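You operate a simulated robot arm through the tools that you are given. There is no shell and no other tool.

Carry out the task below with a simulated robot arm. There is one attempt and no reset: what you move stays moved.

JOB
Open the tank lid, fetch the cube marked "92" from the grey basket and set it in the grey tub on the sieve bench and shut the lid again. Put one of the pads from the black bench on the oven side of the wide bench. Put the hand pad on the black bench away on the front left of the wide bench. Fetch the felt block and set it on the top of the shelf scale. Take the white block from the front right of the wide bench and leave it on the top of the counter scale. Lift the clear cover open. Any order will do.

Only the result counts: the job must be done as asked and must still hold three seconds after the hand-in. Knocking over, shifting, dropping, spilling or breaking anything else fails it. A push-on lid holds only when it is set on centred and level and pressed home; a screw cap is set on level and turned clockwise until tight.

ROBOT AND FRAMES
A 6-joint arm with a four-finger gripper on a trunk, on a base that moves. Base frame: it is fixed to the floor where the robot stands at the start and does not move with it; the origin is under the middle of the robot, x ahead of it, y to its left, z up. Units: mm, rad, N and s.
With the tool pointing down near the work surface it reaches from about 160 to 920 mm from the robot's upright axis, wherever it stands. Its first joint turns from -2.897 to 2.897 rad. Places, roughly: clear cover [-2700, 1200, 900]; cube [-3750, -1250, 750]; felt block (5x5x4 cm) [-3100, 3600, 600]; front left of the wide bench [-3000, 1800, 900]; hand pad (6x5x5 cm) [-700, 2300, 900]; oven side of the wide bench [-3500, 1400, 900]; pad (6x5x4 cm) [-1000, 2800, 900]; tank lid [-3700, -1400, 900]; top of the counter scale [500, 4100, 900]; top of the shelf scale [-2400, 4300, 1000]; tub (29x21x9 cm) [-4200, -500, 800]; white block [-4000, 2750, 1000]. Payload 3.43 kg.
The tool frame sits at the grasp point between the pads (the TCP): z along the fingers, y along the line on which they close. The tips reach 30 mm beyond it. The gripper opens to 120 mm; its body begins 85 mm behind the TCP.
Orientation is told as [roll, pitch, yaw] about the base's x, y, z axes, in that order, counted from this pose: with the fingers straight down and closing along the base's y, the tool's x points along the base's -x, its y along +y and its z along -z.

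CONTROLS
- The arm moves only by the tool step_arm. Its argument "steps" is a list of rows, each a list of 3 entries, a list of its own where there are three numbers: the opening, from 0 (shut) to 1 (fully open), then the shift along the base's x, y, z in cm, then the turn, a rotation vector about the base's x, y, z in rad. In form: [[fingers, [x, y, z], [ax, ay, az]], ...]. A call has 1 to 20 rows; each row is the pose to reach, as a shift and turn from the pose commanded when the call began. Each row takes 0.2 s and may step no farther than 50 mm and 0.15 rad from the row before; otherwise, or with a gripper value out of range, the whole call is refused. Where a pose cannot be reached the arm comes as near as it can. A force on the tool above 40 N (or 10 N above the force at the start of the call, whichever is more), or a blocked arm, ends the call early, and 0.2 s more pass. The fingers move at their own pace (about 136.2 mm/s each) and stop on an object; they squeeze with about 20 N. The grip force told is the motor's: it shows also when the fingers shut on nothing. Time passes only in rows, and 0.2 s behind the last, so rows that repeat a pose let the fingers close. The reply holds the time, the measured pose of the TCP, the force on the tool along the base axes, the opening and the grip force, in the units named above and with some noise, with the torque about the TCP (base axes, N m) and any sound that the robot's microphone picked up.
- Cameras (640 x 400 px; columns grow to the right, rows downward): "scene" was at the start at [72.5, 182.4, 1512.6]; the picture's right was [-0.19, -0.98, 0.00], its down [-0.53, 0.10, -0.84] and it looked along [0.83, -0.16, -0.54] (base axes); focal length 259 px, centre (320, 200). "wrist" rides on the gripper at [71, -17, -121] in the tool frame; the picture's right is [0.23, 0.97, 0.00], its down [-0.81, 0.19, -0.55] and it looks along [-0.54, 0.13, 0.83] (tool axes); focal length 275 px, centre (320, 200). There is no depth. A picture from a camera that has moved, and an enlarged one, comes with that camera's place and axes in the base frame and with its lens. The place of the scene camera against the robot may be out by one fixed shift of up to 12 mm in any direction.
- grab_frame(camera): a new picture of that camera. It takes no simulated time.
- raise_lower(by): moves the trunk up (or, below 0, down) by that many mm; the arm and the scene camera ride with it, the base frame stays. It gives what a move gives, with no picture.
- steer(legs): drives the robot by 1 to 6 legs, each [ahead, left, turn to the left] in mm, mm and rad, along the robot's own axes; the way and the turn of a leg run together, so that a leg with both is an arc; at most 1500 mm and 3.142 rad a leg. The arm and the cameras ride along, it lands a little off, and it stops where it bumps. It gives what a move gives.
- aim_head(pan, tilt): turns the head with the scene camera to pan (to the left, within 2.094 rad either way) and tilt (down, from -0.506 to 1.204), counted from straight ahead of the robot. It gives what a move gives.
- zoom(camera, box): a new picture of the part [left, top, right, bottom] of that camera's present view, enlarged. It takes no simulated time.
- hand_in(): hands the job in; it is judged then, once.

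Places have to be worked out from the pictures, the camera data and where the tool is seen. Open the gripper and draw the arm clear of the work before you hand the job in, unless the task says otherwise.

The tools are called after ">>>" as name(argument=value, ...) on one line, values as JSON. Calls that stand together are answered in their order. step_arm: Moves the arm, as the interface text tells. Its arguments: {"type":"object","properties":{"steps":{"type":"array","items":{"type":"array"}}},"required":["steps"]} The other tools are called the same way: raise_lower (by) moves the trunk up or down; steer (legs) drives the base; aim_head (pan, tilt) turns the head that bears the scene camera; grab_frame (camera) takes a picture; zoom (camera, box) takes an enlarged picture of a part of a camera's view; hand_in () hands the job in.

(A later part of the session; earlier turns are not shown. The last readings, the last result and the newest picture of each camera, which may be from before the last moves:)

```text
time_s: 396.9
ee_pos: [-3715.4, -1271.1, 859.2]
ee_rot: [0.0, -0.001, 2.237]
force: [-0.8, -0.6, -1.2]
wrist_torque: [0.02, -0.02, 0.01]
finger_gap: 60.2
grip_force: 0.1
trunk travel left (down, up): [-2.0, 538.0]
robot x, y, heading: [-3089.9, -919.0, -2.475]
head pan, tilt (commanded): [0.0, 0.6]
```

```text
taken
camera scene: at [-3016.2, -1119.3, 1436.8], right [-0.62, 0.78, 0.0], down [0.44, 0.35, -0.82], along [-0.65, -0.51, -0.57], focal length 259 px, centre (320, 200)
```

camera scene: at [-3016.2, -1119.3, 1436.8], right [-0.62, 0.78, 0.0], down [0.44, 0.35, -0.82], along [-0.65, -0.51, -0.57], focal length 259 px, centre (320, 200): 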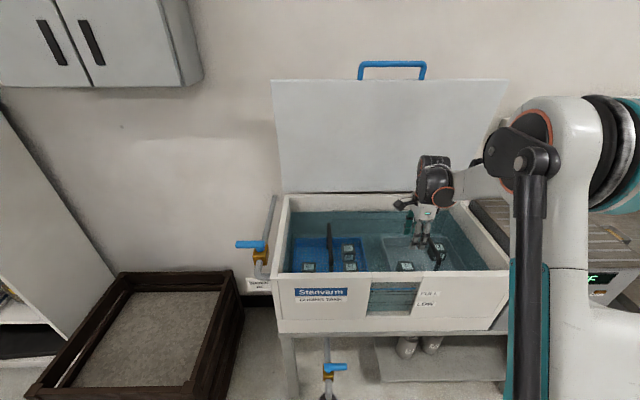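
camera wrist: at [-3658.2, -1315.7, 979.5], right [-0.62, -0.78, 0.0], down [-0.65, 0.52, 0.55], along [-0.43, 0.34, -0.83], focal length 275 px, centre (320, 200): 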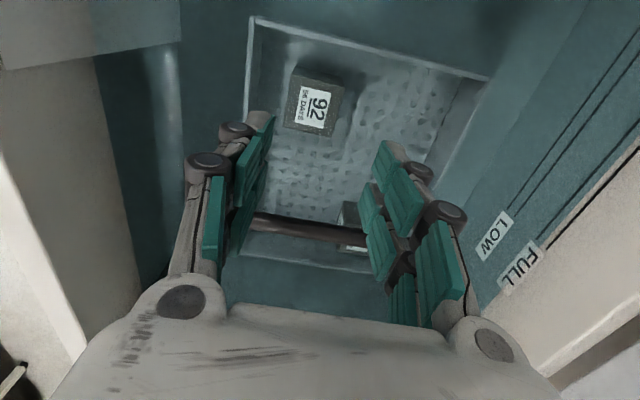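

>>> step_arm(steps=[[0.5, [0, 0, -3], [0, 0, 0]], [0.5, [0, 0, -6], [0, 0, 0]], [0.5, [0, 0, -6], [0, 0, 0]]])

>>> zoom(camera="wrist", box=[200, 30, 440, 260])

```text
time_s: 397.7
ee_pos: [-3716.5, -1269.3, 799.8]
ee_rot: [0.0, 0.001, 2.238]
force: [0.2, 0.8, -0.4]
wrist_torque: [0.02, 0.01, -0.04]
finger_gap: 59.8
grip_force: 0.0
trunk travel left (down, up): [-2.0, 538.0]
robot x, y, heading: [-3090.0, -918.4, -2.471]
head pan, tilt (commanded): [0.0, 0.6]
```

```text
1.74 times, centred on (320, 145) of wrist
camera zoom: at [-3658.9, -1315.8, 919.1], right [-0.62, -0.78, 0.0], down [-0.65, 0.52, 0.55], along [-0.43, 0.34, -0.83], focal length 479 px, centre (320, 296)
```

zoom: 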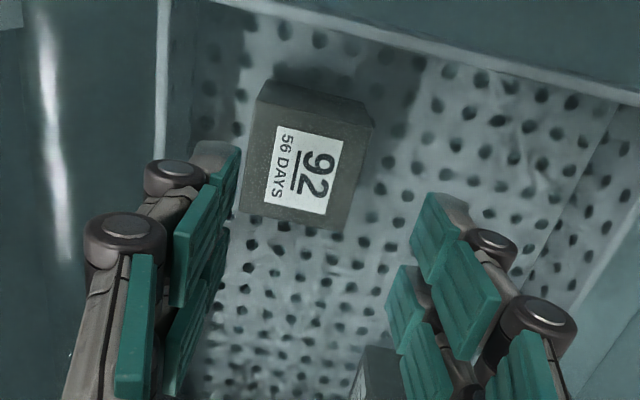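

Refined: cube top z≈713, side ≈46 mm, centre ~7 mm toward me from the TCP; basket wall has ~8 mm finger clearance if centred. I shift back 6 mm and descend to TCP 716.

>>> step_arm(steps=[[0.5, [0.47, 0.37, 0], [0, 0, 0]], [0.5, [0.47, 0.37, -2.5], [0, 0, 0]], [0.5, [0.47, 0.37, -5], [0, 0, 0]], [0.5, [0.47, 0.37, -7], [0, 0, 0]], [0.5, [0.47, 0.37, -8.3], [0, 0, 0]], [0.5, [0.47, 0.37, -8.3], [0, 0, 0]]])

>>> grab_frame(camera="wrist")

```text
time_s: 399.1
ee_pos: [-3710.8, -1264.1, 716.8]
ee_rot: [0.0, -0.001, 2.235]
force: [0.0, -0.7, 0.0]
wrist_torque: [0.01, 0.0, 0.0]
finger_gap: 60.1
grip_force: 0.0
trunk travel left (down, up): [-2.0, 538.0]
robot x, y, heading: [-3087.4, -918.1, -2.473]
head pan, tilt (commanded): [0.0, 0.6]
```

```text
taken
camera wrist: at [-3654.1, -1310.6, 836.3], right [-0.62, -0.78, 0.0], down [-0.65, 0.52, 0.55], along [-0.43, 0.34, -0.83], focal length 275 px, centre (320, 200)
```

wrist: 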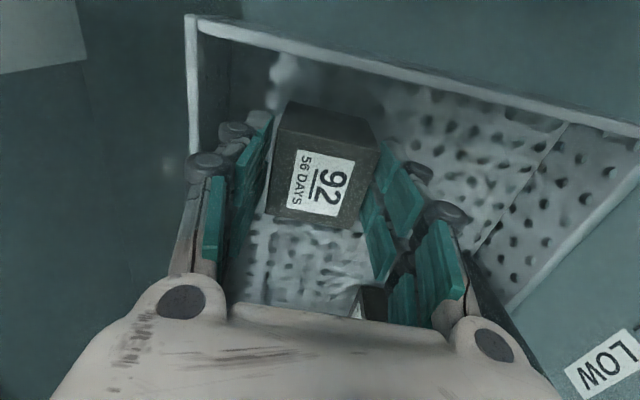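

The cube is right between the fingers with no contact. Closing.

>>> step_arm(steps=[[0, [0, 0, 0], [0, 0, 0]], [0, [0, 0, 0], [0, 0, 0]], [0, [0, 0, 0], [0, 0, 0]], [0, [0, 0, 0], [0, 0, 0]]])

>>> step_arm(steps=[[0, [0, 0, 1], [0, 0, 0]], [0, [0, 0, 3], [0, 0, 0]], [0, [0, 0, 6], [0, 0, 0]], [0, [0, 0, 9], [0, 0, 0]], [0, [0, 0, 9], [0, 0, 0]]])

>>> grab_frame(camera="wrist")

```text
time_s: 400.1
ee_pos: [-3710.0, -1265.7, 717.0]
ee_rot: [0.0, 0.0, 2.237]
force: [0.0, 0.5, -0.3]
wrist_torque: [0.04, -0.06, -0.01]
finger_gap: 50.1
grip_force: 20.5
trunk travel left (down, up): [-2.0, 538.0]
robot x, y, heading: [-3087.6, -918.0, -2.474]
head pan, tilt (commanded): [0.0, 0.6]
```

```text
time_s: 401.3
ee_pos: [-3711.1, -1266.7, 806.1]
ee_rot: [-0.002, 0.0, 2.236]
force: [0.1, -0.5, -3.3]
wrist_torque: [0.01, 0.02, 0.0]
finger_gap: 49.7
grip_force: 19.7
trunk travel left (down, up): [-2.0, 538.0]
robot x, y, heading: [-3089.4, -918.3, -2.471]
head pan, tilt (commanded): [0.0, 0.6]
```

```text
taken
camera wrist: at [-3655.0, -1311.6, 926.6], right [-0.62, -0.78, 0.0], down [-0.65, 0.52, 0.55], along [-0.43, 0.34, -0.83], focal length 275 px, centre (320, 200)
```

wrist: 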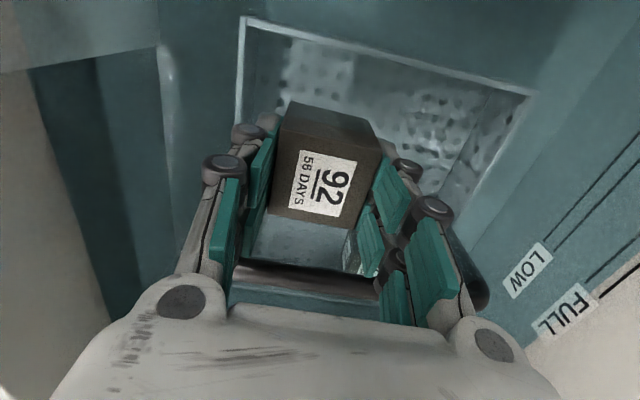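

Cube 92 is held (≈0.33 kg). I lift it clear of the tank and retract.

>>> step_arm(steps=[[0, [0, 0, 4.5], [0, 0, 0]], [0, [0, 0, 9], [0, 0, 0]], [0, [0, 0, 13.5], [0, 0, 0]], [0, [0, 0, 18], [0, 0, 0]], [0, [0, 0, 22.5], [0, 0, 0]], [0, [0, 0, 27], [0, 0, 0]], [0, [0, 0, 31.5], [0, 0, 0]], [0, [2.4, 1.9, 34], [0, 0, 0]], [0, [5.9, 4.6, 34], [0, 0, 0]], [0, [9.4, 7.4, 34], [0, 0, 0]], [0, [12.9, 10.2, 34], [0, 0, 0]], [0, [16.4, 12.9, 34], [0, 0, 0]], [0, [19.6, 15.4, 34], [0, 0, 0]], [0, [19.6, 15.4, 34], [0, 0, 0]]])

>>> grab_frame(camera="wrist")

>>> grab_frame(camera="scene")

```text
time_s: 404.3
ee_pos: [-3511.9, -1118.0, 1145.8]
ee_rot: [0.001, -0.001, 2.252]
force: [0.4, -0.5, -2.4]
wrist_torque: [0.03, 0.01, 0.02]
finger_gap: 50.0
grip_force: 20.2
trunk travel left (down, up): [-2.0, 538.0]
robot x, y, heading: [-3088.4, -918.9, -2.47]
head pan, tilt (commanded): [0.0, 0.6]
```

```text
taken
camera wrist: at [-3455.1, -1163.6, 1266.4], right [-0.61, -0.79, 0.0], down [-0.66, 0.51, 0.55], along [-0.44, 0.34, -0.83], focal length 275 px, centre (320, 200)
```

wrist: 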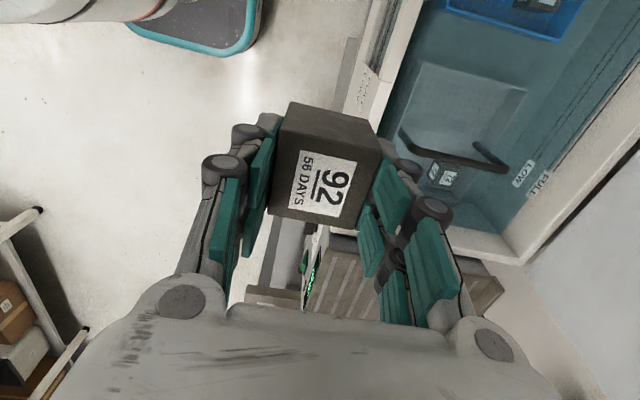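

```text
taken
camera scene: at [-3020.1, -1113.1, 1436.2], right [-0.56, 0.83, 0.0], down [0.48, 0.32, -0.82], along [-0.68, -0.46, -0.57], focal length 259 px, centre (320, 200)
```

scene: 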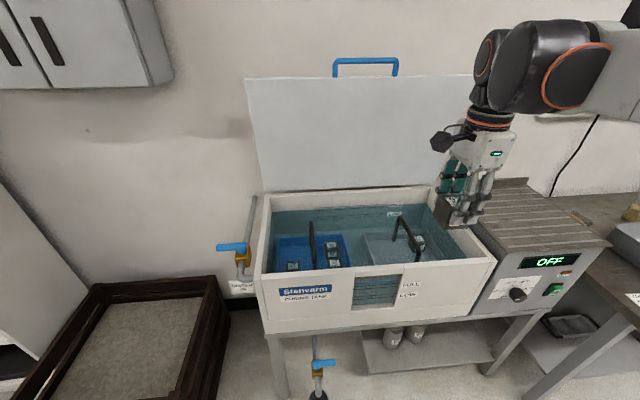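

Now I carry the cube along to the sieve bench: back off slightly and move right.

>>> steer(legs=[[-150, 0, 0], [0, -960, 0]])

>>> aim_head(pan=0.0, tilt=0.65)

```text
time_s: 410.3
ee_pos: [-3986.4, -269.7, 1145.8]
ee_rot: [0.0, 0.001, 2.243]
force: [0.8, -0.4, -2.9]
wrist_torque: [0.0, 0.0, 0.0]
finger_gap: 50.1
grip_force: 20.1
trunk travel left (down, up): [-2.0, 538.0]
robot x, y, heading: [-3565.6, -70.5, -2.478]
head pan, tilt (commanded): [0.0, 0.6]
```

```text
time_s: 410.9
ee_pos: [-3984.2, -273.0, 1145.8]
ee_rot: [0.001, 0.0, 2.253]
force: [-0.6, -0.5, -3.3]
wrist_torque: [-0.02, 0.02, 0.0]
finger_gap: 49.6
grip_force: 19.7
trunk travel left (down, up): [-2.0, 538.0]
robot x, y, heading: [-3563.2, -75.2, -2.476]
head pan, tilt (commanded): [0.0, 0.649]
```

>>> grab_frame(camera="scene")

>>> grab_frame(camera="wrist")

```text
taken
camera scene: at [-3492.6, -267.7, 1433.6], right [-0.55, 0.84, 0.0], down [0.5, 0.33, -0.8], along [-0.67, -0.44, -0.59], focal length 259 px, centre (320, 200)
```

scene: 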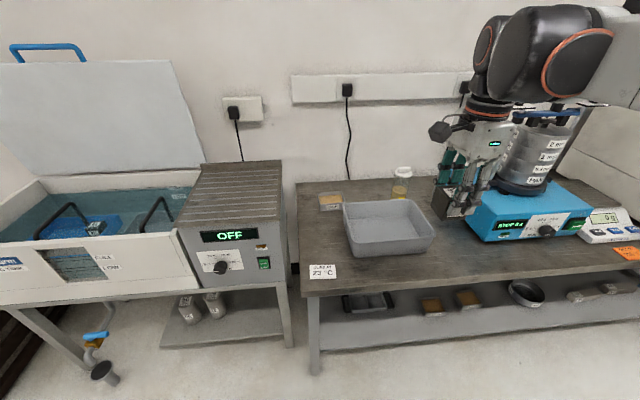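

```text
taken
camera wrist: at [-3926.7, -319.1, 1266.4], right [-0.61, -0.79, 0.0], down [-0.66, 0.51, 0.55], along [-0.44, 0.34, -0.83], focal length 275 px, centre (320, 200)
```

wrist: 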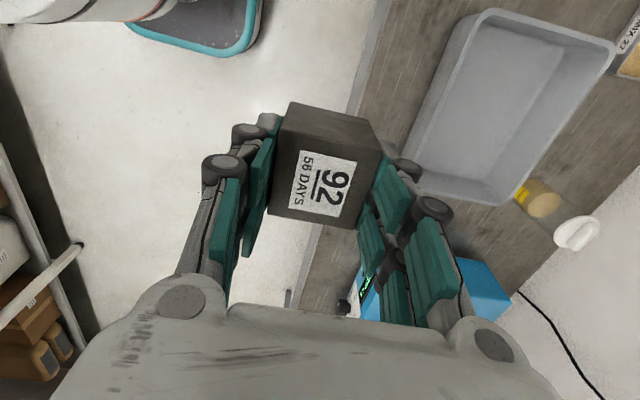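

The grey tub is at about (-4165, -455). I move the cube over its centre at the present height and look again.

>>> step_arm(steps=[[0, [-3.02, -3.03, 0], [0, 0, 0]], [0, [-6.03, -6.07, 0], [0, 0, 0]], [0, [-9.05, -9.1, 0], [0, 0, 0]], [0, [-12.07, -12.13, 0], [0, 0, 0]], [0, [-15.1, -15.2, 0], [0, 0, 0]], [0, [-18.1, -18.2, 0], [0, 0, 0]], [0, [-18.1, -18.2, 0], [0, 0, 0]]])

>>> grab_frame(camera="wrist")

>>> grab_frame(camera="scene")

```text
time_s: 412.5
ee_pos: [-4167.0, -452.7, 1144.4]
ee_rot: [0.0, -0.002, 2.245]
force: [0.2, -0.3, -3.4]
wrist_torque: [0.0, -0.02, 0.01]
finger_gap: 49.8
grip_force: 20.0
trunk travel left (down, up): [-2.0, 538.0]
robot x, y, heading: [-3563.8, -73.3, -2.484]
head pan, tilt (commanded): [0.0, 0.649]
```

```text
taken
camera wrist: at [-4110.5, -498.3, 1265.2], right [-0.62, -0.79, 0.0], down [-0.66, 0.51, 0.55], along [-0.43, 0.34, -0.83], focal length 275 px, centre (320, 200)
```

wrist: 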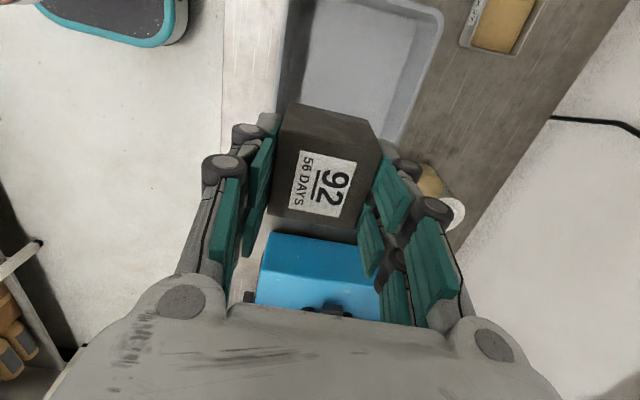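

```text
taken
camera scene: at [-3488.9, -273.8, 1432.5], right [-0.61, 0.79, 0.0], down [0.48, 0.37, -0.8], along [-0.63, -0.49, -0.61], focal length 259 px, centre (320, 200)
```

scene: 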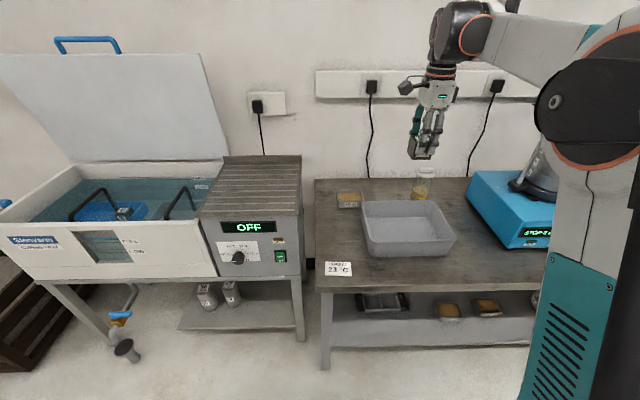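

>>> zoom(camera="scene", box=[340, 170, 480, 280])

```text
3.64 times, centred on (410, 225) of scene
camera zoom: at [-3488.9, -273.8, 1432.5], right [-0.61, 0.79, 0.0], down [0.48, 0.37, -0.8], along [-0.63, -0.49, -0.61], focal length 943 px, centre (-7, 109)
```

zoom: 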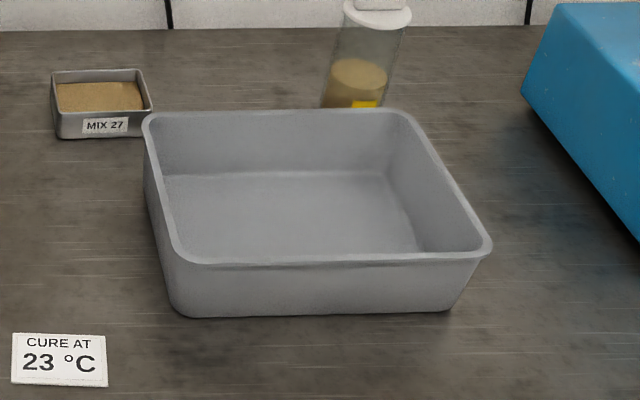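

Tub rim is ≈820 mm high with centre near (-4228, -461). I shift over its centre and lower toward it.

>>> step_arm(steps=[[0, [-3, -0.4, -1], [0, 0, 0]], [0, [-6.1, -0.8, -4], [0, 0, 0]], [0, [-6.1, -0.8, -8.5], [0, 0, 0]], [0, [-6.1, -0.8, -13], [0, 0, 0]], [0, [-6.1, -0.8, -17.5], [0, 0, 0]], [0, [-6.1, -0.8, -22], [0, 0, 0]], [0, [-6.1, -0.8, -22], [0, 0, 0]]])

>>> grab_frame(camera="wrist")

>>> grab_frame(camera="scene")

```text
time_s: 414.1
ee_pos: [-4227.7, -459.7, 925.4]
ee_rot: [-0.001, 0.002, 2.245]
force: [-0.1, -0.8, -3.3]
wrist_torque: [0.02, -0.01, 0.01]
finger_gap: 49.8
grip_force: 19.9
trunk travel left (down, up): [-2.0, 538.0]
robot x, y, heading: [-3562.2, -73.5, -2.485]
head pan, tilt (commanded): [0.0, 0.649]
```

```text
taken
camera wrist: at [-4171.2, -505.9, 1045.4], right [-0.62, -0.79, 0.0], down [-0.66, 0.51, 0.55], along [-0.43, 0.34, -0.83], focal length 275 px, centre (320, 200)
```

wrist: 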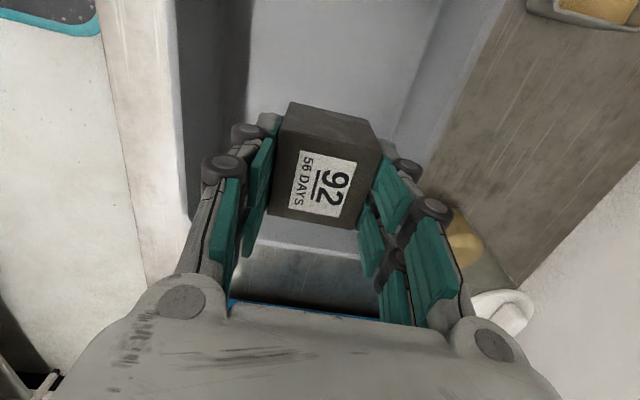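

```text
taken
camera scene: at [-3488.8, -273.6, 1432.5], right [-0.61, 0.79, 0.0], down [0.48, 0.37, -0.8], along [-0.63, -0.49, -0.61], focal length 259 px, centre (320, 200)
```

scene: 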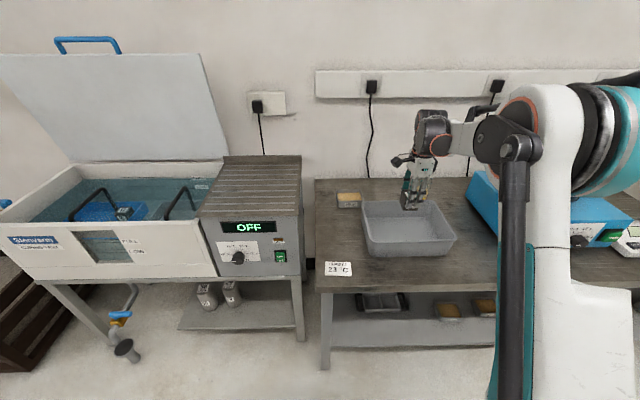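

The cube is centred over the tub floor. Lowering into the tub, then feeling for contact.

>>> step_arm(steps=[[0, [0, 0, -4], [0, 0, 0]], [0, [0, 0, -8], [0, 0, 0]], [0, [0, 0, -11], [0, 0, 0]], [0, [0, 0, -12], [0, 0, 0]], [0, [0, 0, -12], [0, 0, 0]]])

>>> grab_frame(camera="scene")

```text
time_s: 415.3
ee_pos: [-4225.9, -459.8, 807.0]
ee_rot: [0.001, 0.001, 2.243]
force: [-0.9, 0.2, -2.3]
wrist_torque: [0.02, 0.01, 0.0]
finger_gap: 49.7
grip_force: 19.7
trunk travel left (down, up): [-2.0, 538.0]
robot x, y, heading: [-3561.8, -74.6, -2.486]
head pan, tilt (commanded): [0.0, 0.649]
```

```text
taken
camera scene: at [-3488.5, -273.4, 1432.5], right [-0.61, 0.79, 0.0], down [0.48, 0.37, -0.8], along [-0.63, -0.49, -0.6], focal length 259 px, centre (320, 200)
```

scene: 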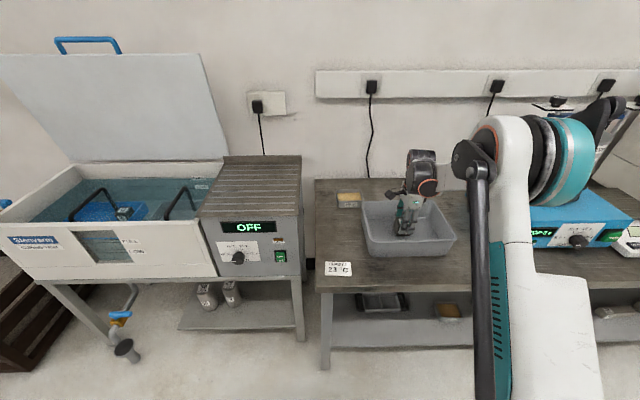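

>>> step_arm(steps=[[0, [0, 0, -0.4], [0, 0, 0]], [0, [0, 0, -0.8], [0, 0, 0]], [0, [0, 0, -1.1], [0, 0, 0]], [0, [0, 0, -1.1], [0, 0, 0]]])

```text
time_s: 416.3
ee_pos: [-4227.3, -460.1, 795.1]
ee_rot: [0.0, 0.0, 2.243]
force: [0.3, 0.3, -3.2]
wrist_torque: [0.0, -0.04, 0.0]
finger_gap: 49.9
grip_force: 20.2
trunk travel left (down, up): [-2.0, 538.0]
robot x, y, heading: [-3564.6, -72.6, -2.479]
head pan, tilt (commanded): [0.0, 0.649]
```

>>> step_arm(steps=[[0, [0, 0, -0.3], [0, 0, 0]], [0, [0, 0, -0.6], [0, 0, 0]], [0, [0, 0, -0.6], [0, 0, 0]]])

```text
time_s: 417.1
ee_pos: [-4227.9, -457.8, 791.1]
ee_rot: [0.002, 0.001, 2.243]
force: [-1.1, -1.3, 18.2]
wrist_torque: [-0.04, 0.06, 0.02]
finger_gap: 49.9
grip_force: 20.0
trunk travel left (down, up): [-2.0, 538.0]
robot x, y, heading: [-3562.0, -74.1, -2.482]
head pan, tilt (commanded): [0.0, 0.649]
```

Contact. I ease off, release the cube in the tub and rise straight out.

>>> step_arm(steps=[[0, [0, 0, 0.15], [0, 0, 0]], [0.5, [0, 0, 0.15], [0, 0, 0]], [0.58, [0, 0, 0.15], [0, 0, 0]], [0.58, [0, 0, 0.15], [0, 0, 0]], [0.58, [0, 0, 2], [0, 0, 0]], [0.58, [0, 0, 5], [0, 0, 0]], [0.58, [0, 0, 9.5], [0, 0, 0]], [0.58, [0, 0, 14], [0, 0, 0]], [0.58, [0, 0, 18.5], [0, 0, 0]], [0.58, [0, 0, 23], [0, 0, 0]], [0.58, [0, 0, 23], [0, 0, 0]]])

>>> grab_frame(camera="wrist")

>>> zoom(camera="scene", box=[340, 170, 480, 280])

```text
time_s: 419.5
ee_pos: [-4227.2, -461.8, 1021.3]
ee_rot: [0.002, 0.001, 2.245]
force: [0.0, 0.5, 0.8]
wrist_torque: [-0.02, 0.04, 0.01]
finger_gap: 69.6
grip_force: 0.1
trunk travel left (down, up): [-2.0, 538.0]
robot x, y, heading: [-3563.9, -73.8, -2.484]
head pan, tilt (commanded): [0.0, 0.649]
```

```text
taken
camera wrist: at [-4170.4, -506.7, 1140.8], right [-0.62, -0.79, 0.0], down [-0.66, 0.51, 0.55], along [-0.44, 0.34, -0.83], focal length 275 px, centre (320, 200)
```

wrist: 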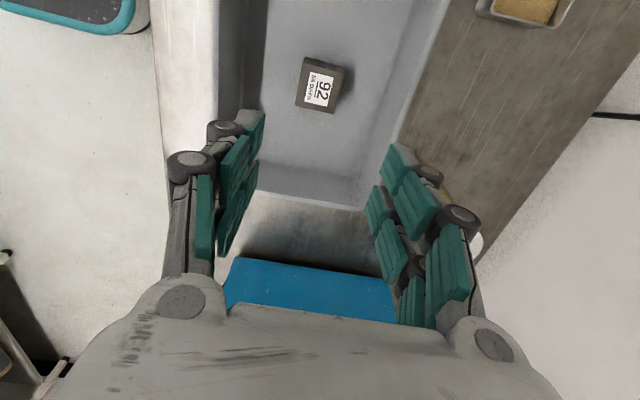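

```text
3.64 times, centred on (410, 225) of scene
camera zoom: at [-3487.9, -273.1, 1432.5], right [-0.61, 0.79, 0.0], down [0.48, 0.37, -0.8], along [-0.63, -0.49, -0.6], focal length 943 px, centre (-7, 109)
```

zoom: 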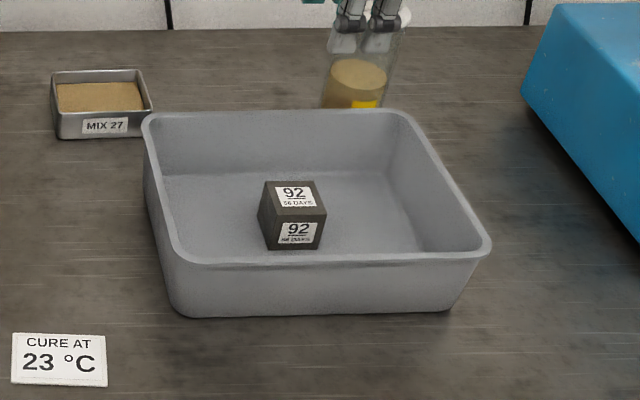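

Cube 92 sits in the tub. Now I return to the tank to shut the lid: retract the arm first, then drive back left.

>>> step_arm(steps=[[0.4, [3.5, 2.7, 2], [0, 0, 0]], [0.4, [7, 5.4, 4], [0, 0, 0]], [0.4, [10.5, 8.1, 6], [0, 0, 0]], [0.4, [14, 10.8, 8], [0, 0, 0]], [0.4, [17.5, 13.5, 10], [0, 0, 0]], [0.4, [21, 16.2, 12], [0, 0, 0]], [0.4, [21, 16.2, 12], [0, 0, 0]]])

>>> steer(legs=[[0, 940, 0]])

>>> raise_lower(by=220)

>>> aim_head(pan=0.0, tilt=0.5)

```text
time_s: 421.1
ee_pos: [-4016.5, -299.4, 1138.9]
ee_rot: [0.002, 0.0, 2.244]
force: [0.4, 0.2, 0.3]
wrist_torque: [-0.05, 0.06, -0.01]
finger_gap: 48.2
grip_force: 0.1
trunk travel left (down, up): [-2.0, 538.0]
robot x, y, heading: [-3561.5, -71.4, -2.482]
head pan, tilt (commanded): [0.0, 0.649]
```

```text
time_s: 426.0
ee_pos: [-3441.9, -1038.6, 1139.8]
ee_rot: [0.001, 0.0, 2.243]
force: [0.2, 0.0, -0.1]
wrist_torque: [-0.02, -0.02, 0.04]
finger_gap: 47.9
grip_force: 0.0
trunk travel left (down, up): [-2.0, 538.0]
robot x, y, heading: [-2987.5, -812.9, -2.482]
head pan, tilt (commanded): [0.0, 0.649]
```

```text
time_s: 428.4
ee_pos: [-3440.9, -1038.8, 1358.2]
ee_rot: [-0.001, 0.001, 2.243]
force: [0.4, -0.3, 0.1]
wrist_torque: [0.02, 0.04, 0.01]
finger_gap: 48.0
grip_force: 0.0
trunk travel left (down, up): [-222.0, 318.0]
robot x, y, heading: [-2989.2, -816.5, -2.482]
head pan, tilt (commanded): [0.0, 0.649]
```

```text
time_s: 429.1
ee_pos: [-3441.4, -1039.7, 1359.0]
ee_rot: [0.0, 0.0, 2.244]
force: [-0.4, -0.3, -0.2]
wrist_torque: [0.01, -0.01, 0.02]
finger_gap: 48.1
grip_force: 0.1
trunk travel left (down, up): [-222.0, 318.0]
robot x, y, heading: [-2985.3, -816.5, -2.484]
head pan, tilt (commanded): [0.0, 0.499]
```

>>> grab_frame(camera="scene")

>>> grab_frame(camera="wrist")

```text
taken
camera scene: at [-2915.7, -1016.0, 1665.8], right [-0.61, 0.79, 0.0], down [0.38, 0.29, -0.88], along [-0.69, -0.54, -0.48], focal length 259 px, centre (320, 200)
```

scene: 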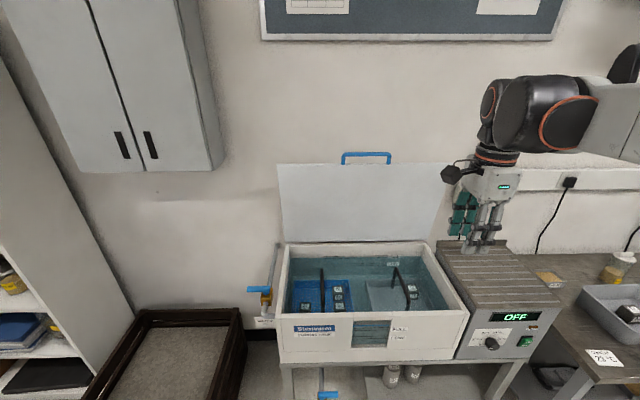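

```text
taken
camera wrist: at [-3384.2, -1085.0, 1479.3], right [-0.62, -0.79, 0.0], down [-0.66, 0.52, 0.55], along [-0.43, 0.34, -0.83], focal length 275 px, centre (320, 200)
```

wrist: 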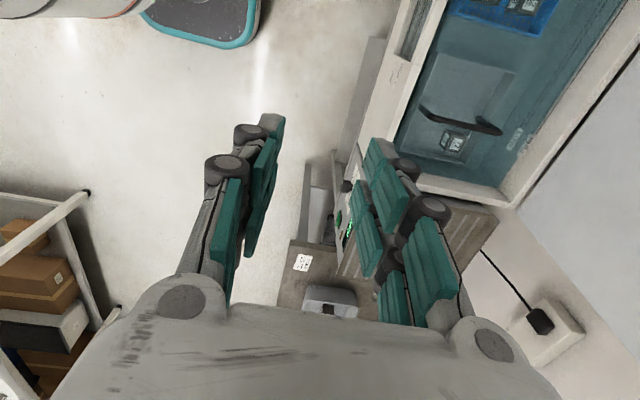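

The lid is upright (~90°). I drive 215 mm closer, then bring the gripper above the bar to pinch it from above.

>>> steer(legs=[[215, 0, 0]])

>>> step_arm(steps=[[0.4, [-2.2, -3.5, 1.5], [0, 0, 0]], [0.4, [-4.4, -7, 3], [0, 0, 0]], [0.4, [-6.6, -10.5, 4.5], [0, 0, 0]], [0.4, [-9.6, -13.9, 5], [0, 0, 0]], [0.4, [-13, -17.1, 5], [0, 0, 0]], [0.4, [-16.6, -20.3, 5], [0, 0, 0]], [0.4, [-16.6, -20.3, 5], [0, 0, 0]]])

>>> grab_frame(camera="scene")

>>> grab_frame(camera="wrist")

```text
time_s: 430.7
ee_pos: [-3612.0, -1172.0, 1358.4]
ee_rot: [-0.001, 0.0, 2.244]
force: [0.0, 0.2, 0.6]
wrist_torque: [0.04, -0.02, -0.03]
finger_gap: 48.0
grip_force: 0.0
trunk travel left (down, up): [-222.0, 318.0]
robot x, y, heading: [-3158.6, -944.6, -2.485]
head pan, tilt (commanded): [0.0, 0.499]
```

```text
time_s: 432.3
ee_pos: [-3777.1, -1375.1, 1409.5]
ee_rot: [-0.001, 0.001, 2.245]
force: [0.6, -0.5, 0.2]
wrist_torque: [0.01, 0.01, -0.01]
finger_gap: 47.8
grip_force: 0.1
trunk travel left (down, up): [-222.0, 318.0]
robot x, y, heading: [-3156.3, -942.9, -2.483]
head pan, tilt (commanded): [0.0, 0.499]
```

```text
taken
camera scene: at [-3084.9, -1147.6, 1666.0], right [-0.61, 0.79, 0.0], down [0.38, 0.29, -0.88], along [-0.69, -0.54, -0.48], focal length 259 px, centre (320, 200)
```

scene: 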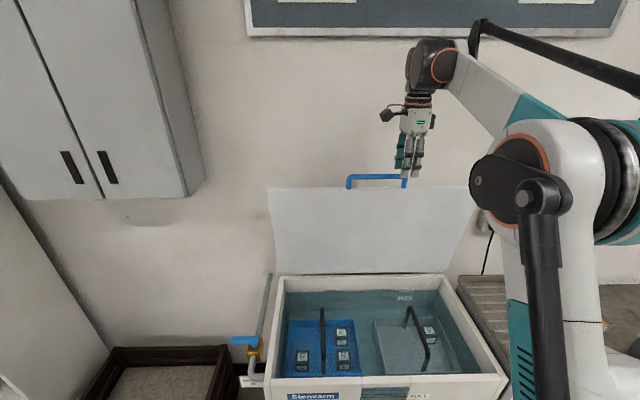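

```text
taken
camera wrist: at [-3719.7, -1420.0, 1529.9], right [-0.62, -0.79, 0.0], down [-0.66, 0.51, 0.55], along [-0.43, 0.34, -0.83], focal length 275 px, centre (320, 200)
```

wrist: 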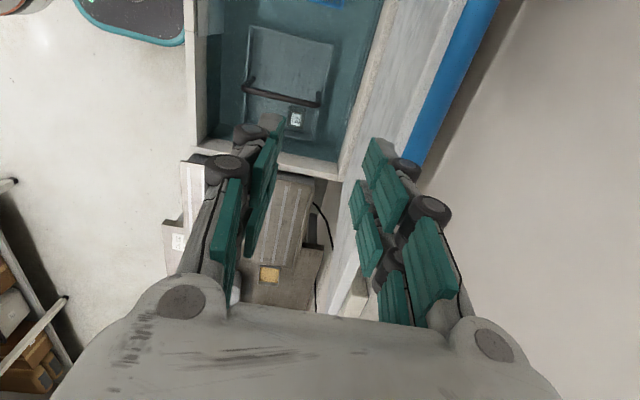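

The bar is ~78 mm forward of the TCP and ~83 mm below. I move over it and check alignment.

>>> step_arm(steps=[[0.4, [-1.9, -4, 0], [0, 0, 0]], [0.4, [-3.73, -7.94, 0], [0, 0, 0]], [0.4, [-3.73, -7.94, -2], [0, 0, 0]], [0.4, [-3.73, -7.94, -2], [0, 0, 0]]])

>>> grab_frame(camera="wrist")

>>> grab_frame(camera="scene")

```text
time_s: 433.3
ee_pos: [-3809.9, -1449.4, 1387.2]
ee_rot: [-0.001, 0.0, 2.244]
force: [0.1, 0.9, 0.6]
wrist_torque: [-0.02, 0.03, 0.01]
finger_gap: 47.7
grip_force: 0.1
out of reach, approached as far as the arm can: row 2, 3, 4
trunk travel left (down, up): [-222.0, 318.0]
robot x, y, heading: [-3156.9, -946.3, -2.479]
head pan, tilt (commanded): [0.0, 0.499]
```

```text
taken
camera wrist: at [-3752.7, -1495.4, 1506.3], right [-0.62, -0.79, 0.0], down [-0.66, 0.52, 0.55], along [-0.44, 0.34, -0.83], focal length 275 px, centre (320, 200)
```

wrist: 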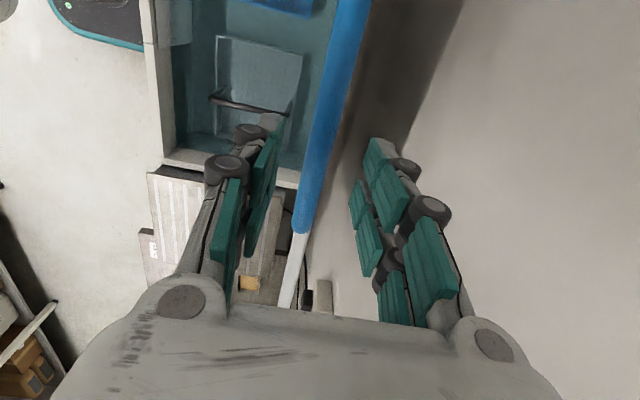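

```text
taken
camera scene: at [-3085.0, -1147.5, 1665.9], right [-0.61, 0.79, 0.0], down [0.38, 0.29, -0.88], along [-0.69, -0.54, -0.48], focal length 259 px, centre (320, 200)
```

scene: 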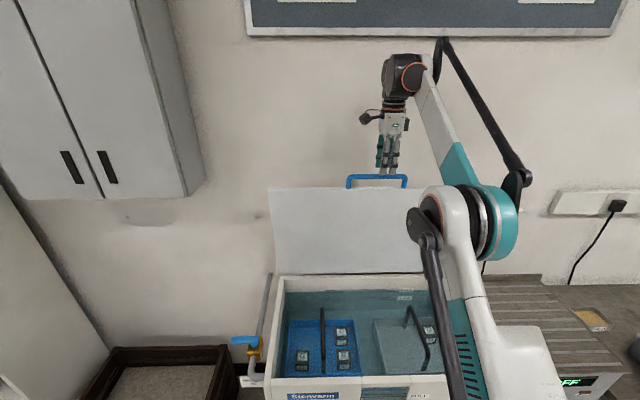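

The bar is centred between the fingers (y≈0), 61 mm below. The arm is at its reach limit, so I lower onto it with the trunk.

>>> raise_lower(by=-44)

>>> grab_frame(camera="wrist")

>>> grab_frame(camera="scene")

```text
time_s: 434.2
ee_pos: [-3810.0, -1449.6, 1341.6]
ee_rot: [-0.001, -0.001, 2.245]
force: [-0.8, 0.6, -0.5]
wrist_torque: [-0.01, 0.0, -0.02]
finger_gap: 47.9
grip_force: 0.1
trunk travel left (down, up): [-178.0, 362.0]
robot x, y, heading: [-3156.0, -941.8, -2.481]
head pan, tilt (commanded): [0.0, 0.499]
```

```text
taken
camera wrist: at [-3753.0, -1495.6, 1462.1], right [-0.62, -0.79, 0.0], down [-0.66, 0.52, 0.55], along [-0.43, 0.34, -0.83], focal length 275 px, centre (320, 200)
```

wrist: 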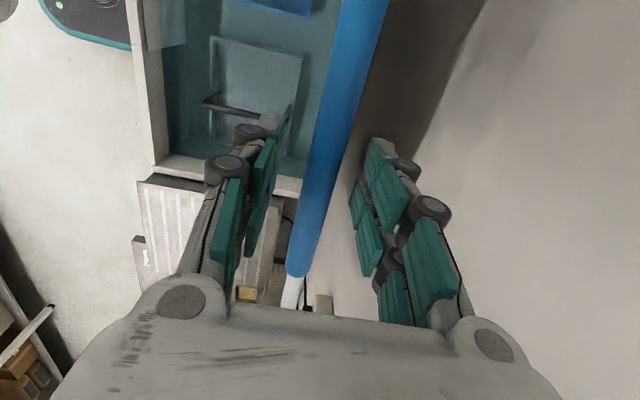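

```text
taken
camera scene: at [-3085.3, -1147.9, 1621.9], right [-0.61, 0.79, 0.0], down [0.38, 0.29, -0.88], along [-0.69, -0.54, -0.48], focal length 259 px, centre (320, 200)
```

scene: 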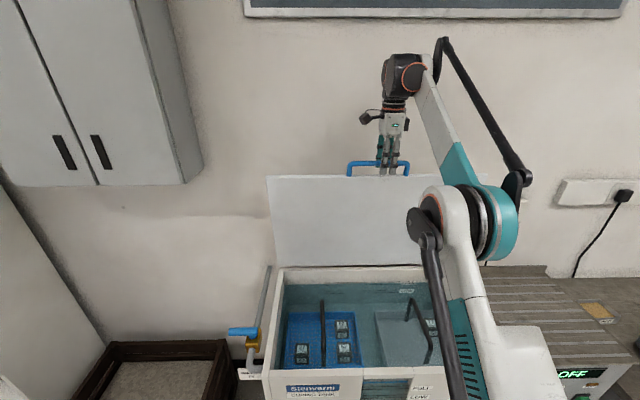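

The bar is between the fingers at about 16 mm beyond the TCP. Closing on it.

>>> step_arm(steps=[[0.2, [0, 0, 0], [0, 0, 0]], [0, [0, 0, 0], [0, 0, 0]], [0, [0, 0, 0], [0, 0, 0]], [0, [0, 0, 0], [0, 0, 0]]])

```text
time_s: 435.2
ee_pos: [-3809.6, -1450.4, 1340.5]
ee_rot: [-0.001, 0.001, 2.244]
force: [10.4, 8.0, -13.5]
wrist_torque: [0.06, -0.06, 1.43]
finger_gap: 15.9
grip_force: 44.9
trunk travel left (down, up): [-178.0, 362.0]
robot x, y, heading: [-3158.3, -946.4, -2.477]
head pan, tilt (commanded): [0.0, 0.499]
```

Gripped. Now I pull the bar toward me along the closing arc, first ~0.4 rad, pitching the tool with the lid.

>>> step_arm(steps=[[0, [1.8, 1.4, -0.15], [-0.018, 0.024, 0]], [0, [3.6, 2.8, -0.46], [-0.0369, 0.0473, 0]], [0, [7.14, 5.56, -1.52], [-0.0737, 0.0947, 0]], [0, [10.58, 8.24, -3.02], [-0.1106, 0.142, 0]], [0, [13.89, 10.81, -4.93], [-0.1475, 0.1894, 0]]])

>>> grab_frame(camera="scene")

>>> grab_frame(camera="wrist")

```text
time_s: 436.0
ee_pos: [-3757.1, -1407.7, 1328.3]
ee_rot: [0.096, -0.002, 2.244]
force: [-5.1, -1.1, -11.4]
wrist_torque: [0.2, -0.17, 1.47]
finger_gap: 16.0
grip_force: 45.1
trunk travel left (down, up): [-178.0, 362.0]
robot x, y, heading: [-3153.7, -944.5, -2.48]
head pan, tilt (commanded): [0.0, 0.499]
stopped in row 3: the force on the tool passed its limit at 44 N (the readings are from after the stop); the commanded pose is now the measured one
```

```text
taken
camera scene: at [-3088.4, -1149.7, 1621.8], right [-0.61, 0.79, 0.0], down [0.38, 0.29, -0.88], along [-0.69, -0.54, -0.48], focal length 259 px, centre (320, 200)
```

scene: 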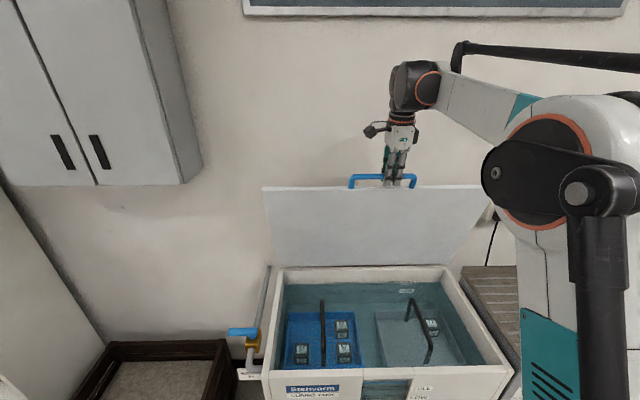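

```text
taken
camera wrist: at [-3690.4, -1445.4, 1446.2], right [-0.61, -0.78, 0.09], down [-0.61, 0.55, 0.57], along [-0.5, 0.29, -0.82], focal length 275 px, centre (320, 200)
```

wrist: 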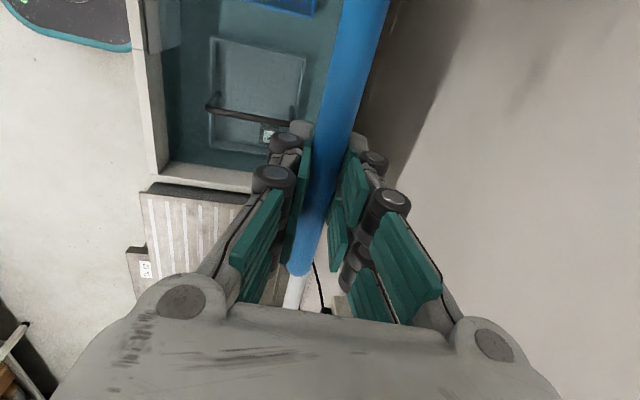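

It moved to about 77° but the pull was too brisk (44 N). I continue with smaller, slower steps.

>>> step_arm(steps=[[0, [1.22, 0.95, -0.4], [-0.0129, 0.0166, 0]], [0, [2.44, 1.9, -0.81], [-0.0258, 0.0331, 0]], [0, [3.64, 2.83, -1.32], [-0.0387, 0.0497, 0]], [0, [4.84, 3.77, -1.83], [-0.0516, 0.0663, 0]], [0, [6.0, 4.67, -2.44], [-0.0645, 0.0828, 0]], [0, [7.16, 5.58, -3.06], [-0.0774, 0.0994, 0]], [0, [8.3, 6.46, -3.77], [-0.0903, 0.116, 0]], [0, [9.43, 7.34, -4.49], [-0.1032, 0.1326, 0]], [0, [10.51, 8.18, -5.3], [-0.1161, 0.1491, 0]], [0, [11.6, 9.03, -6.11], [-0.129, 0.1657, 0]]])

>>> grab_frame(camera="scene")

```text
time_s: 436.9
ee_pos: [-3720.2, -1377.4, 1311.4]
ee_rot: [0.165, -0.003, 2.244]
force: [-10.2, -4.0, -25.1]
wrist_torque: [0.17, 0.07, 1.41]
finger_gap: 16.1
grip_force: 45.7
trunk travel left (down, up): [-178.0, 362.0]
robot x, y, heading: [-3159.7, -942.6, -2.489]
head pan, tilt (commanded): [0.0, 0.499]
stopped in row 4: the force on the tool passed its limit at 43 N (the readings are from after the stop); the commanded pose is now the measured one
```

```text
taken
camera scene: at [-3089.7, -1150.6, 1621.7], right [-0.61, 0.79, 0.0], down [0.38, 0.3, -0.88], along [-0.69, -0.54, -0.48], focal length 259 px, centre (320, 200)
```

scene: 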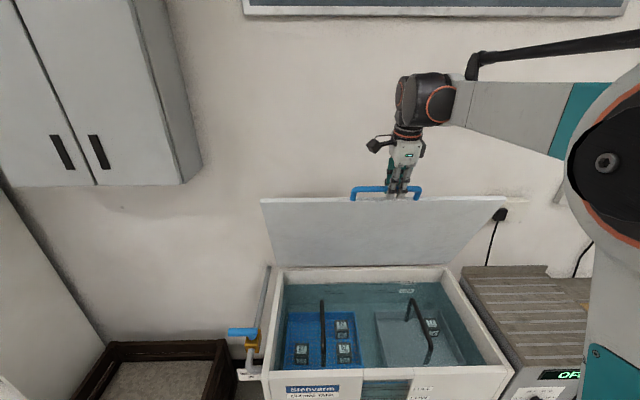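

The reading shows the pull is slightly outward of the true arc (radial tension ~27 N). Refitting the hinge lower and further back, I relieve 3 mm and continue on the corrected arc.

>>> step_arm(steps=[[0, [-0.1, -0.08, -0.24], [0, 0, 0]], [0, [1.06, 0.82, -0.86], [-0.0122, 0.0156, 0]], [0, [2.21, 1.72, -1.49], [-0.0243, 0.0312, 0]], [0, [3.33, 2.59, -2.21], [-0.0365, 0.0469, 0]], [0, [4.45, 3.47, -2.93], [-0.0487, 0.0625, 0]]])

```text
time_s: 438.1
ee_pos: [-3673.5, -1338.3, 1283.8]
ee_rot: [0.244, -0.003, 2.242]
force: [-15.0, 2.8, -16.6]
wrist_torque: [0.53, 0.56, 1.28]
finger_gap: 15.7
grip_force: 44.3
trunk travel left (down, up): [-178.0, 362.0]
robot x, y, heading: [-3151.6, -947.7, -2.478]
head pan, tilt (commanded): [0.0, 0.499]
```

>>> step_arm(steps=[[0, [-0.1, 0.1, -0.22], [0, 0, 0]], [0, [0.85, 0.93, -1.02], [-0.0123, 0.0155, 0]], [0, [1.91, 1.76, -1.82], [-0.0245, 0.0311, 0]], [0, [2.93, 2.57, -2.71], [-0.0368, 0.0466, 0]], [0, [3.96, 3.38, -3.61], [-0.049, 0.0622, 0]], [0, [4.94, 4.15, -4.59], [-0.0613, 0.0777, 0]], [0, [5.92, 4.92, -5.56], [-0.0735, 0.0933, 0]]])

>>> grab_frame(camera="scene")

>>> grab_frame(camera="wrist")

```text
time_s: 439.7
ee_pos: [-3614.2, -1292.1, 1228.1]
ee_rot: [0.365, -0.005, 2.241]
force: [-14.8, 2.9, -12.5]
wrist_torque: [0.68, 0.69, 1.21]
finger_gap: 16.1
grip_force: 44.9
trunk travel left (down, up): [-178.0, 362.0]
robot x, y, heading: [-3159.9, -945.5, -2.481]
head pan, tilt (commanded): [0.0, 0.499]
```

```text
taken
camera scene: at [-3088.8, -1148.3, 1621.9], right [-0.61, 0.79, 0.0], down [0.38, 0.29, -0.88], along [-0.69, -0.54, -0.48], focal length 259 px, centre (320, 200)
```

scene: 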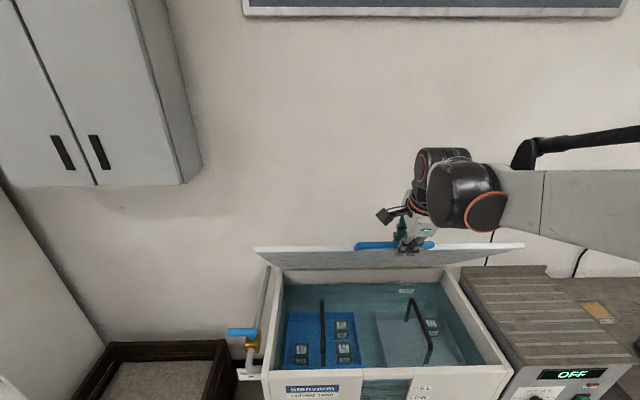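

```text
taken
camera wrist: at [-3524.3, -1311.1, 1334.2], right [-0.57, -0.75, 0.35], down [-0.49, 0.64, 0.59], along [-0.66, 0.17, -0.73], focal length 275 px, centre (320, 200)
```

wrist: 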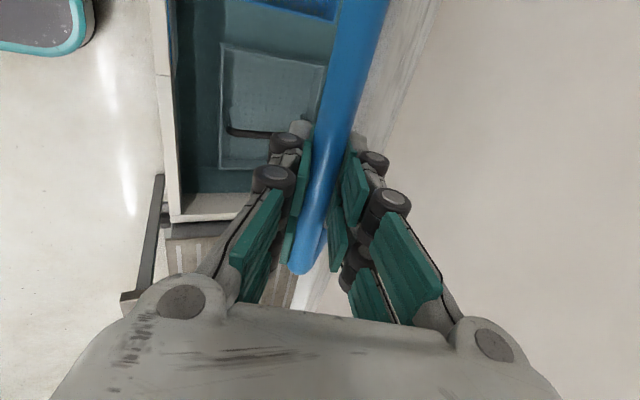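

The lid is down to about 49° and holds. I release the bar, withdraw upward and straighten the tool to vertical, so I can press the lid down from above.

>>> step_arm(steps=[[0.35, [0, 0, 0], [0, 0, 0]], [0.4, [0, 0, 0], [0, 0, 0]], [0.4, [0.8, 0.65, 2.8], [0, 0, 0]], [0.4, [1.68, 1.33, 5.6], [0, 0, 0]], [0.4, [1.68, 1.33, 10], [0, 0, 0]], [0, [1.68, 1.33, 13], [0.08, -0.1, 0]], [0, [1.68, 1.33, 15], [0.16, -0.2, 0]], [0, [1.68, 1.33, 15], [0.2259, -0.2865, 0]], [0, [1.68, 1.33, 15], [0.2259, -0.2865, 0]]])

>>> grab_frame(camera="scene")

>>> grab_frame(camera="wrist")

```text
time_s: 441.7
ee_pos: [-3596.4, -1278.0, 1379.6]
ee_rot: [0.001, -0.003, 2.242]
force: [-0.6, 0.4, 0.6]
wrist_torque: [-0.01, -0.01, 0.01]
finger_gap: 0.1
grip_force: 19.4
trunk travel left (down, up): [-178.0, 362.0]
robot x, y, heading: [-3155.8, -946.6, -2.477]
head pan, tilt (commanded): [0.0, 0.499]
```

```text
taken
camera scene: at [-3085.9, -1148.3, 1621.9], right [-0.61, 0.79, 0.0], down [0.38, 0.29, -0.88], along [-0.69, -0.54, -0.48], focal length 259 px, centre (320, 200)
```

scene: 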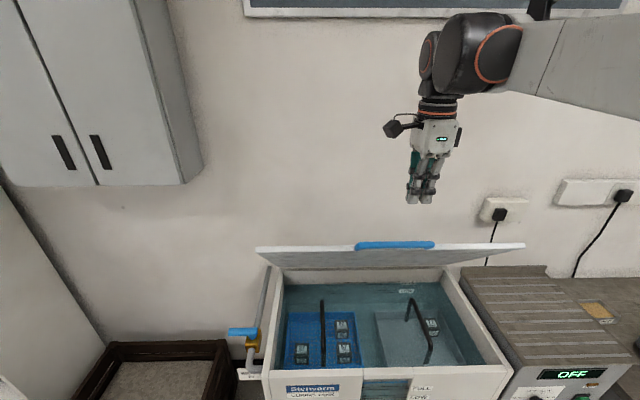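

```text
taken
camera wrist: at [-3538.5, -1324.0, 1500.0], right [-0.62, -0.79, 0.0], down [-0.65, 0.51, 0.56], along [-0.44, 0.34, -0.83], focal length 275 px, centre (320, 200)
```

wrist: 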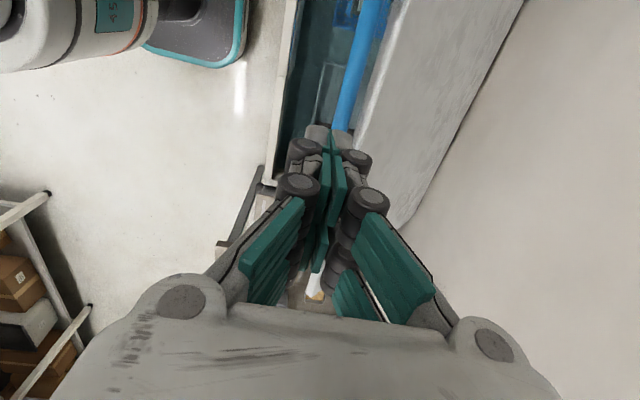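

The lid stays at ~45–50°. I position the closed fingers above the lid just behind its front edge and lower the trunk.

>>> step_arm(steps=[[0, [-3, -2.4, 0], [0, 0, 0]], [0, [-6, -4.7, 0], [0, 0, 0]], [0, [-6, -4.7, 0], [0, 0, 0]]])

>>> raise_lower(by=-110)

>>> grab_frame(camera="scene")

>>> grab_frame(camera="wrist")

```text
time_s: 442.5
ee_pos: [-3654.9, -1324.8, 1380.3]
ee_rot: [-0.001, -0.004, 2.243]
force: [0.0, -0.2, 0.9]
wrist_torque: [0.04, -0.01, -0.01]
finger_gap: 0.0
grip_force: 20.2
trunk travel left (down, up): [-178.0, 362.0]
robot x, y, heading: [-3158.1, -943.3, -2.485]
head pan, tilt (commanded): [0.0, 0.499]
```

```text
time_s: 443.9
ee_pos: [-3655.2, -1325.9, 1271.2]
ee_rot: [0.001, -0.005, 2.243]
force: [0.2, -0.6, 0.2]
wrist_torque: [-0.02, 0.01, 0.03]
finger_gap: 0.1
grip_force: 19.3
trunk travel left (down, up): [-68.0, 472.0]
robot x, y, heading: [-3155.9, -941.8, -2.483]
head pan, tilt (commanded): [0.0, 0.499]
```

```text
taken
camera scene: at [-3085.8, -1148.1, 1512.0], right [-0.61, 0.79, 0.0], down [0.38, 0.29, -0.88], along [-0.69, -0.54, -0.48], focal length 259 px, centre (320, 200)
```

scene: 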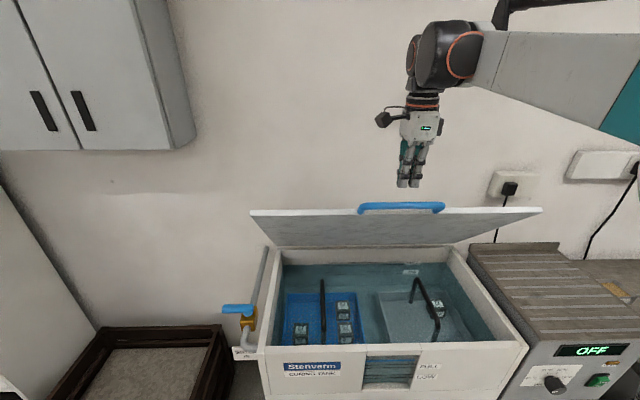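

```text
taken
camera wrist: at [-3598.2, -1370.7, 1390.6], right [-0.62, -0.79, 0.0], down [-0.65, 0.51, 0.56], along [-0.44, 0.34, -0.83], focal length 275 px, centre (320, 200)
```

wrist: 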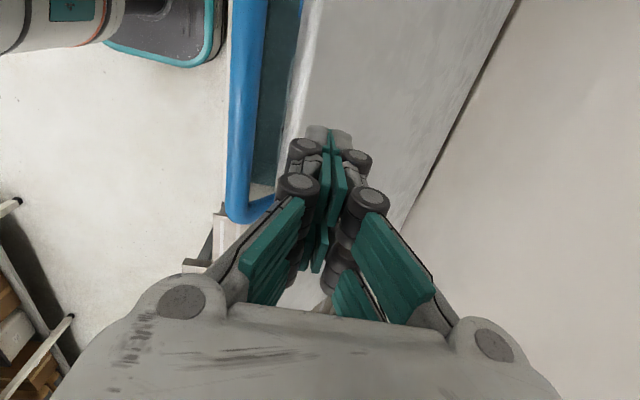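

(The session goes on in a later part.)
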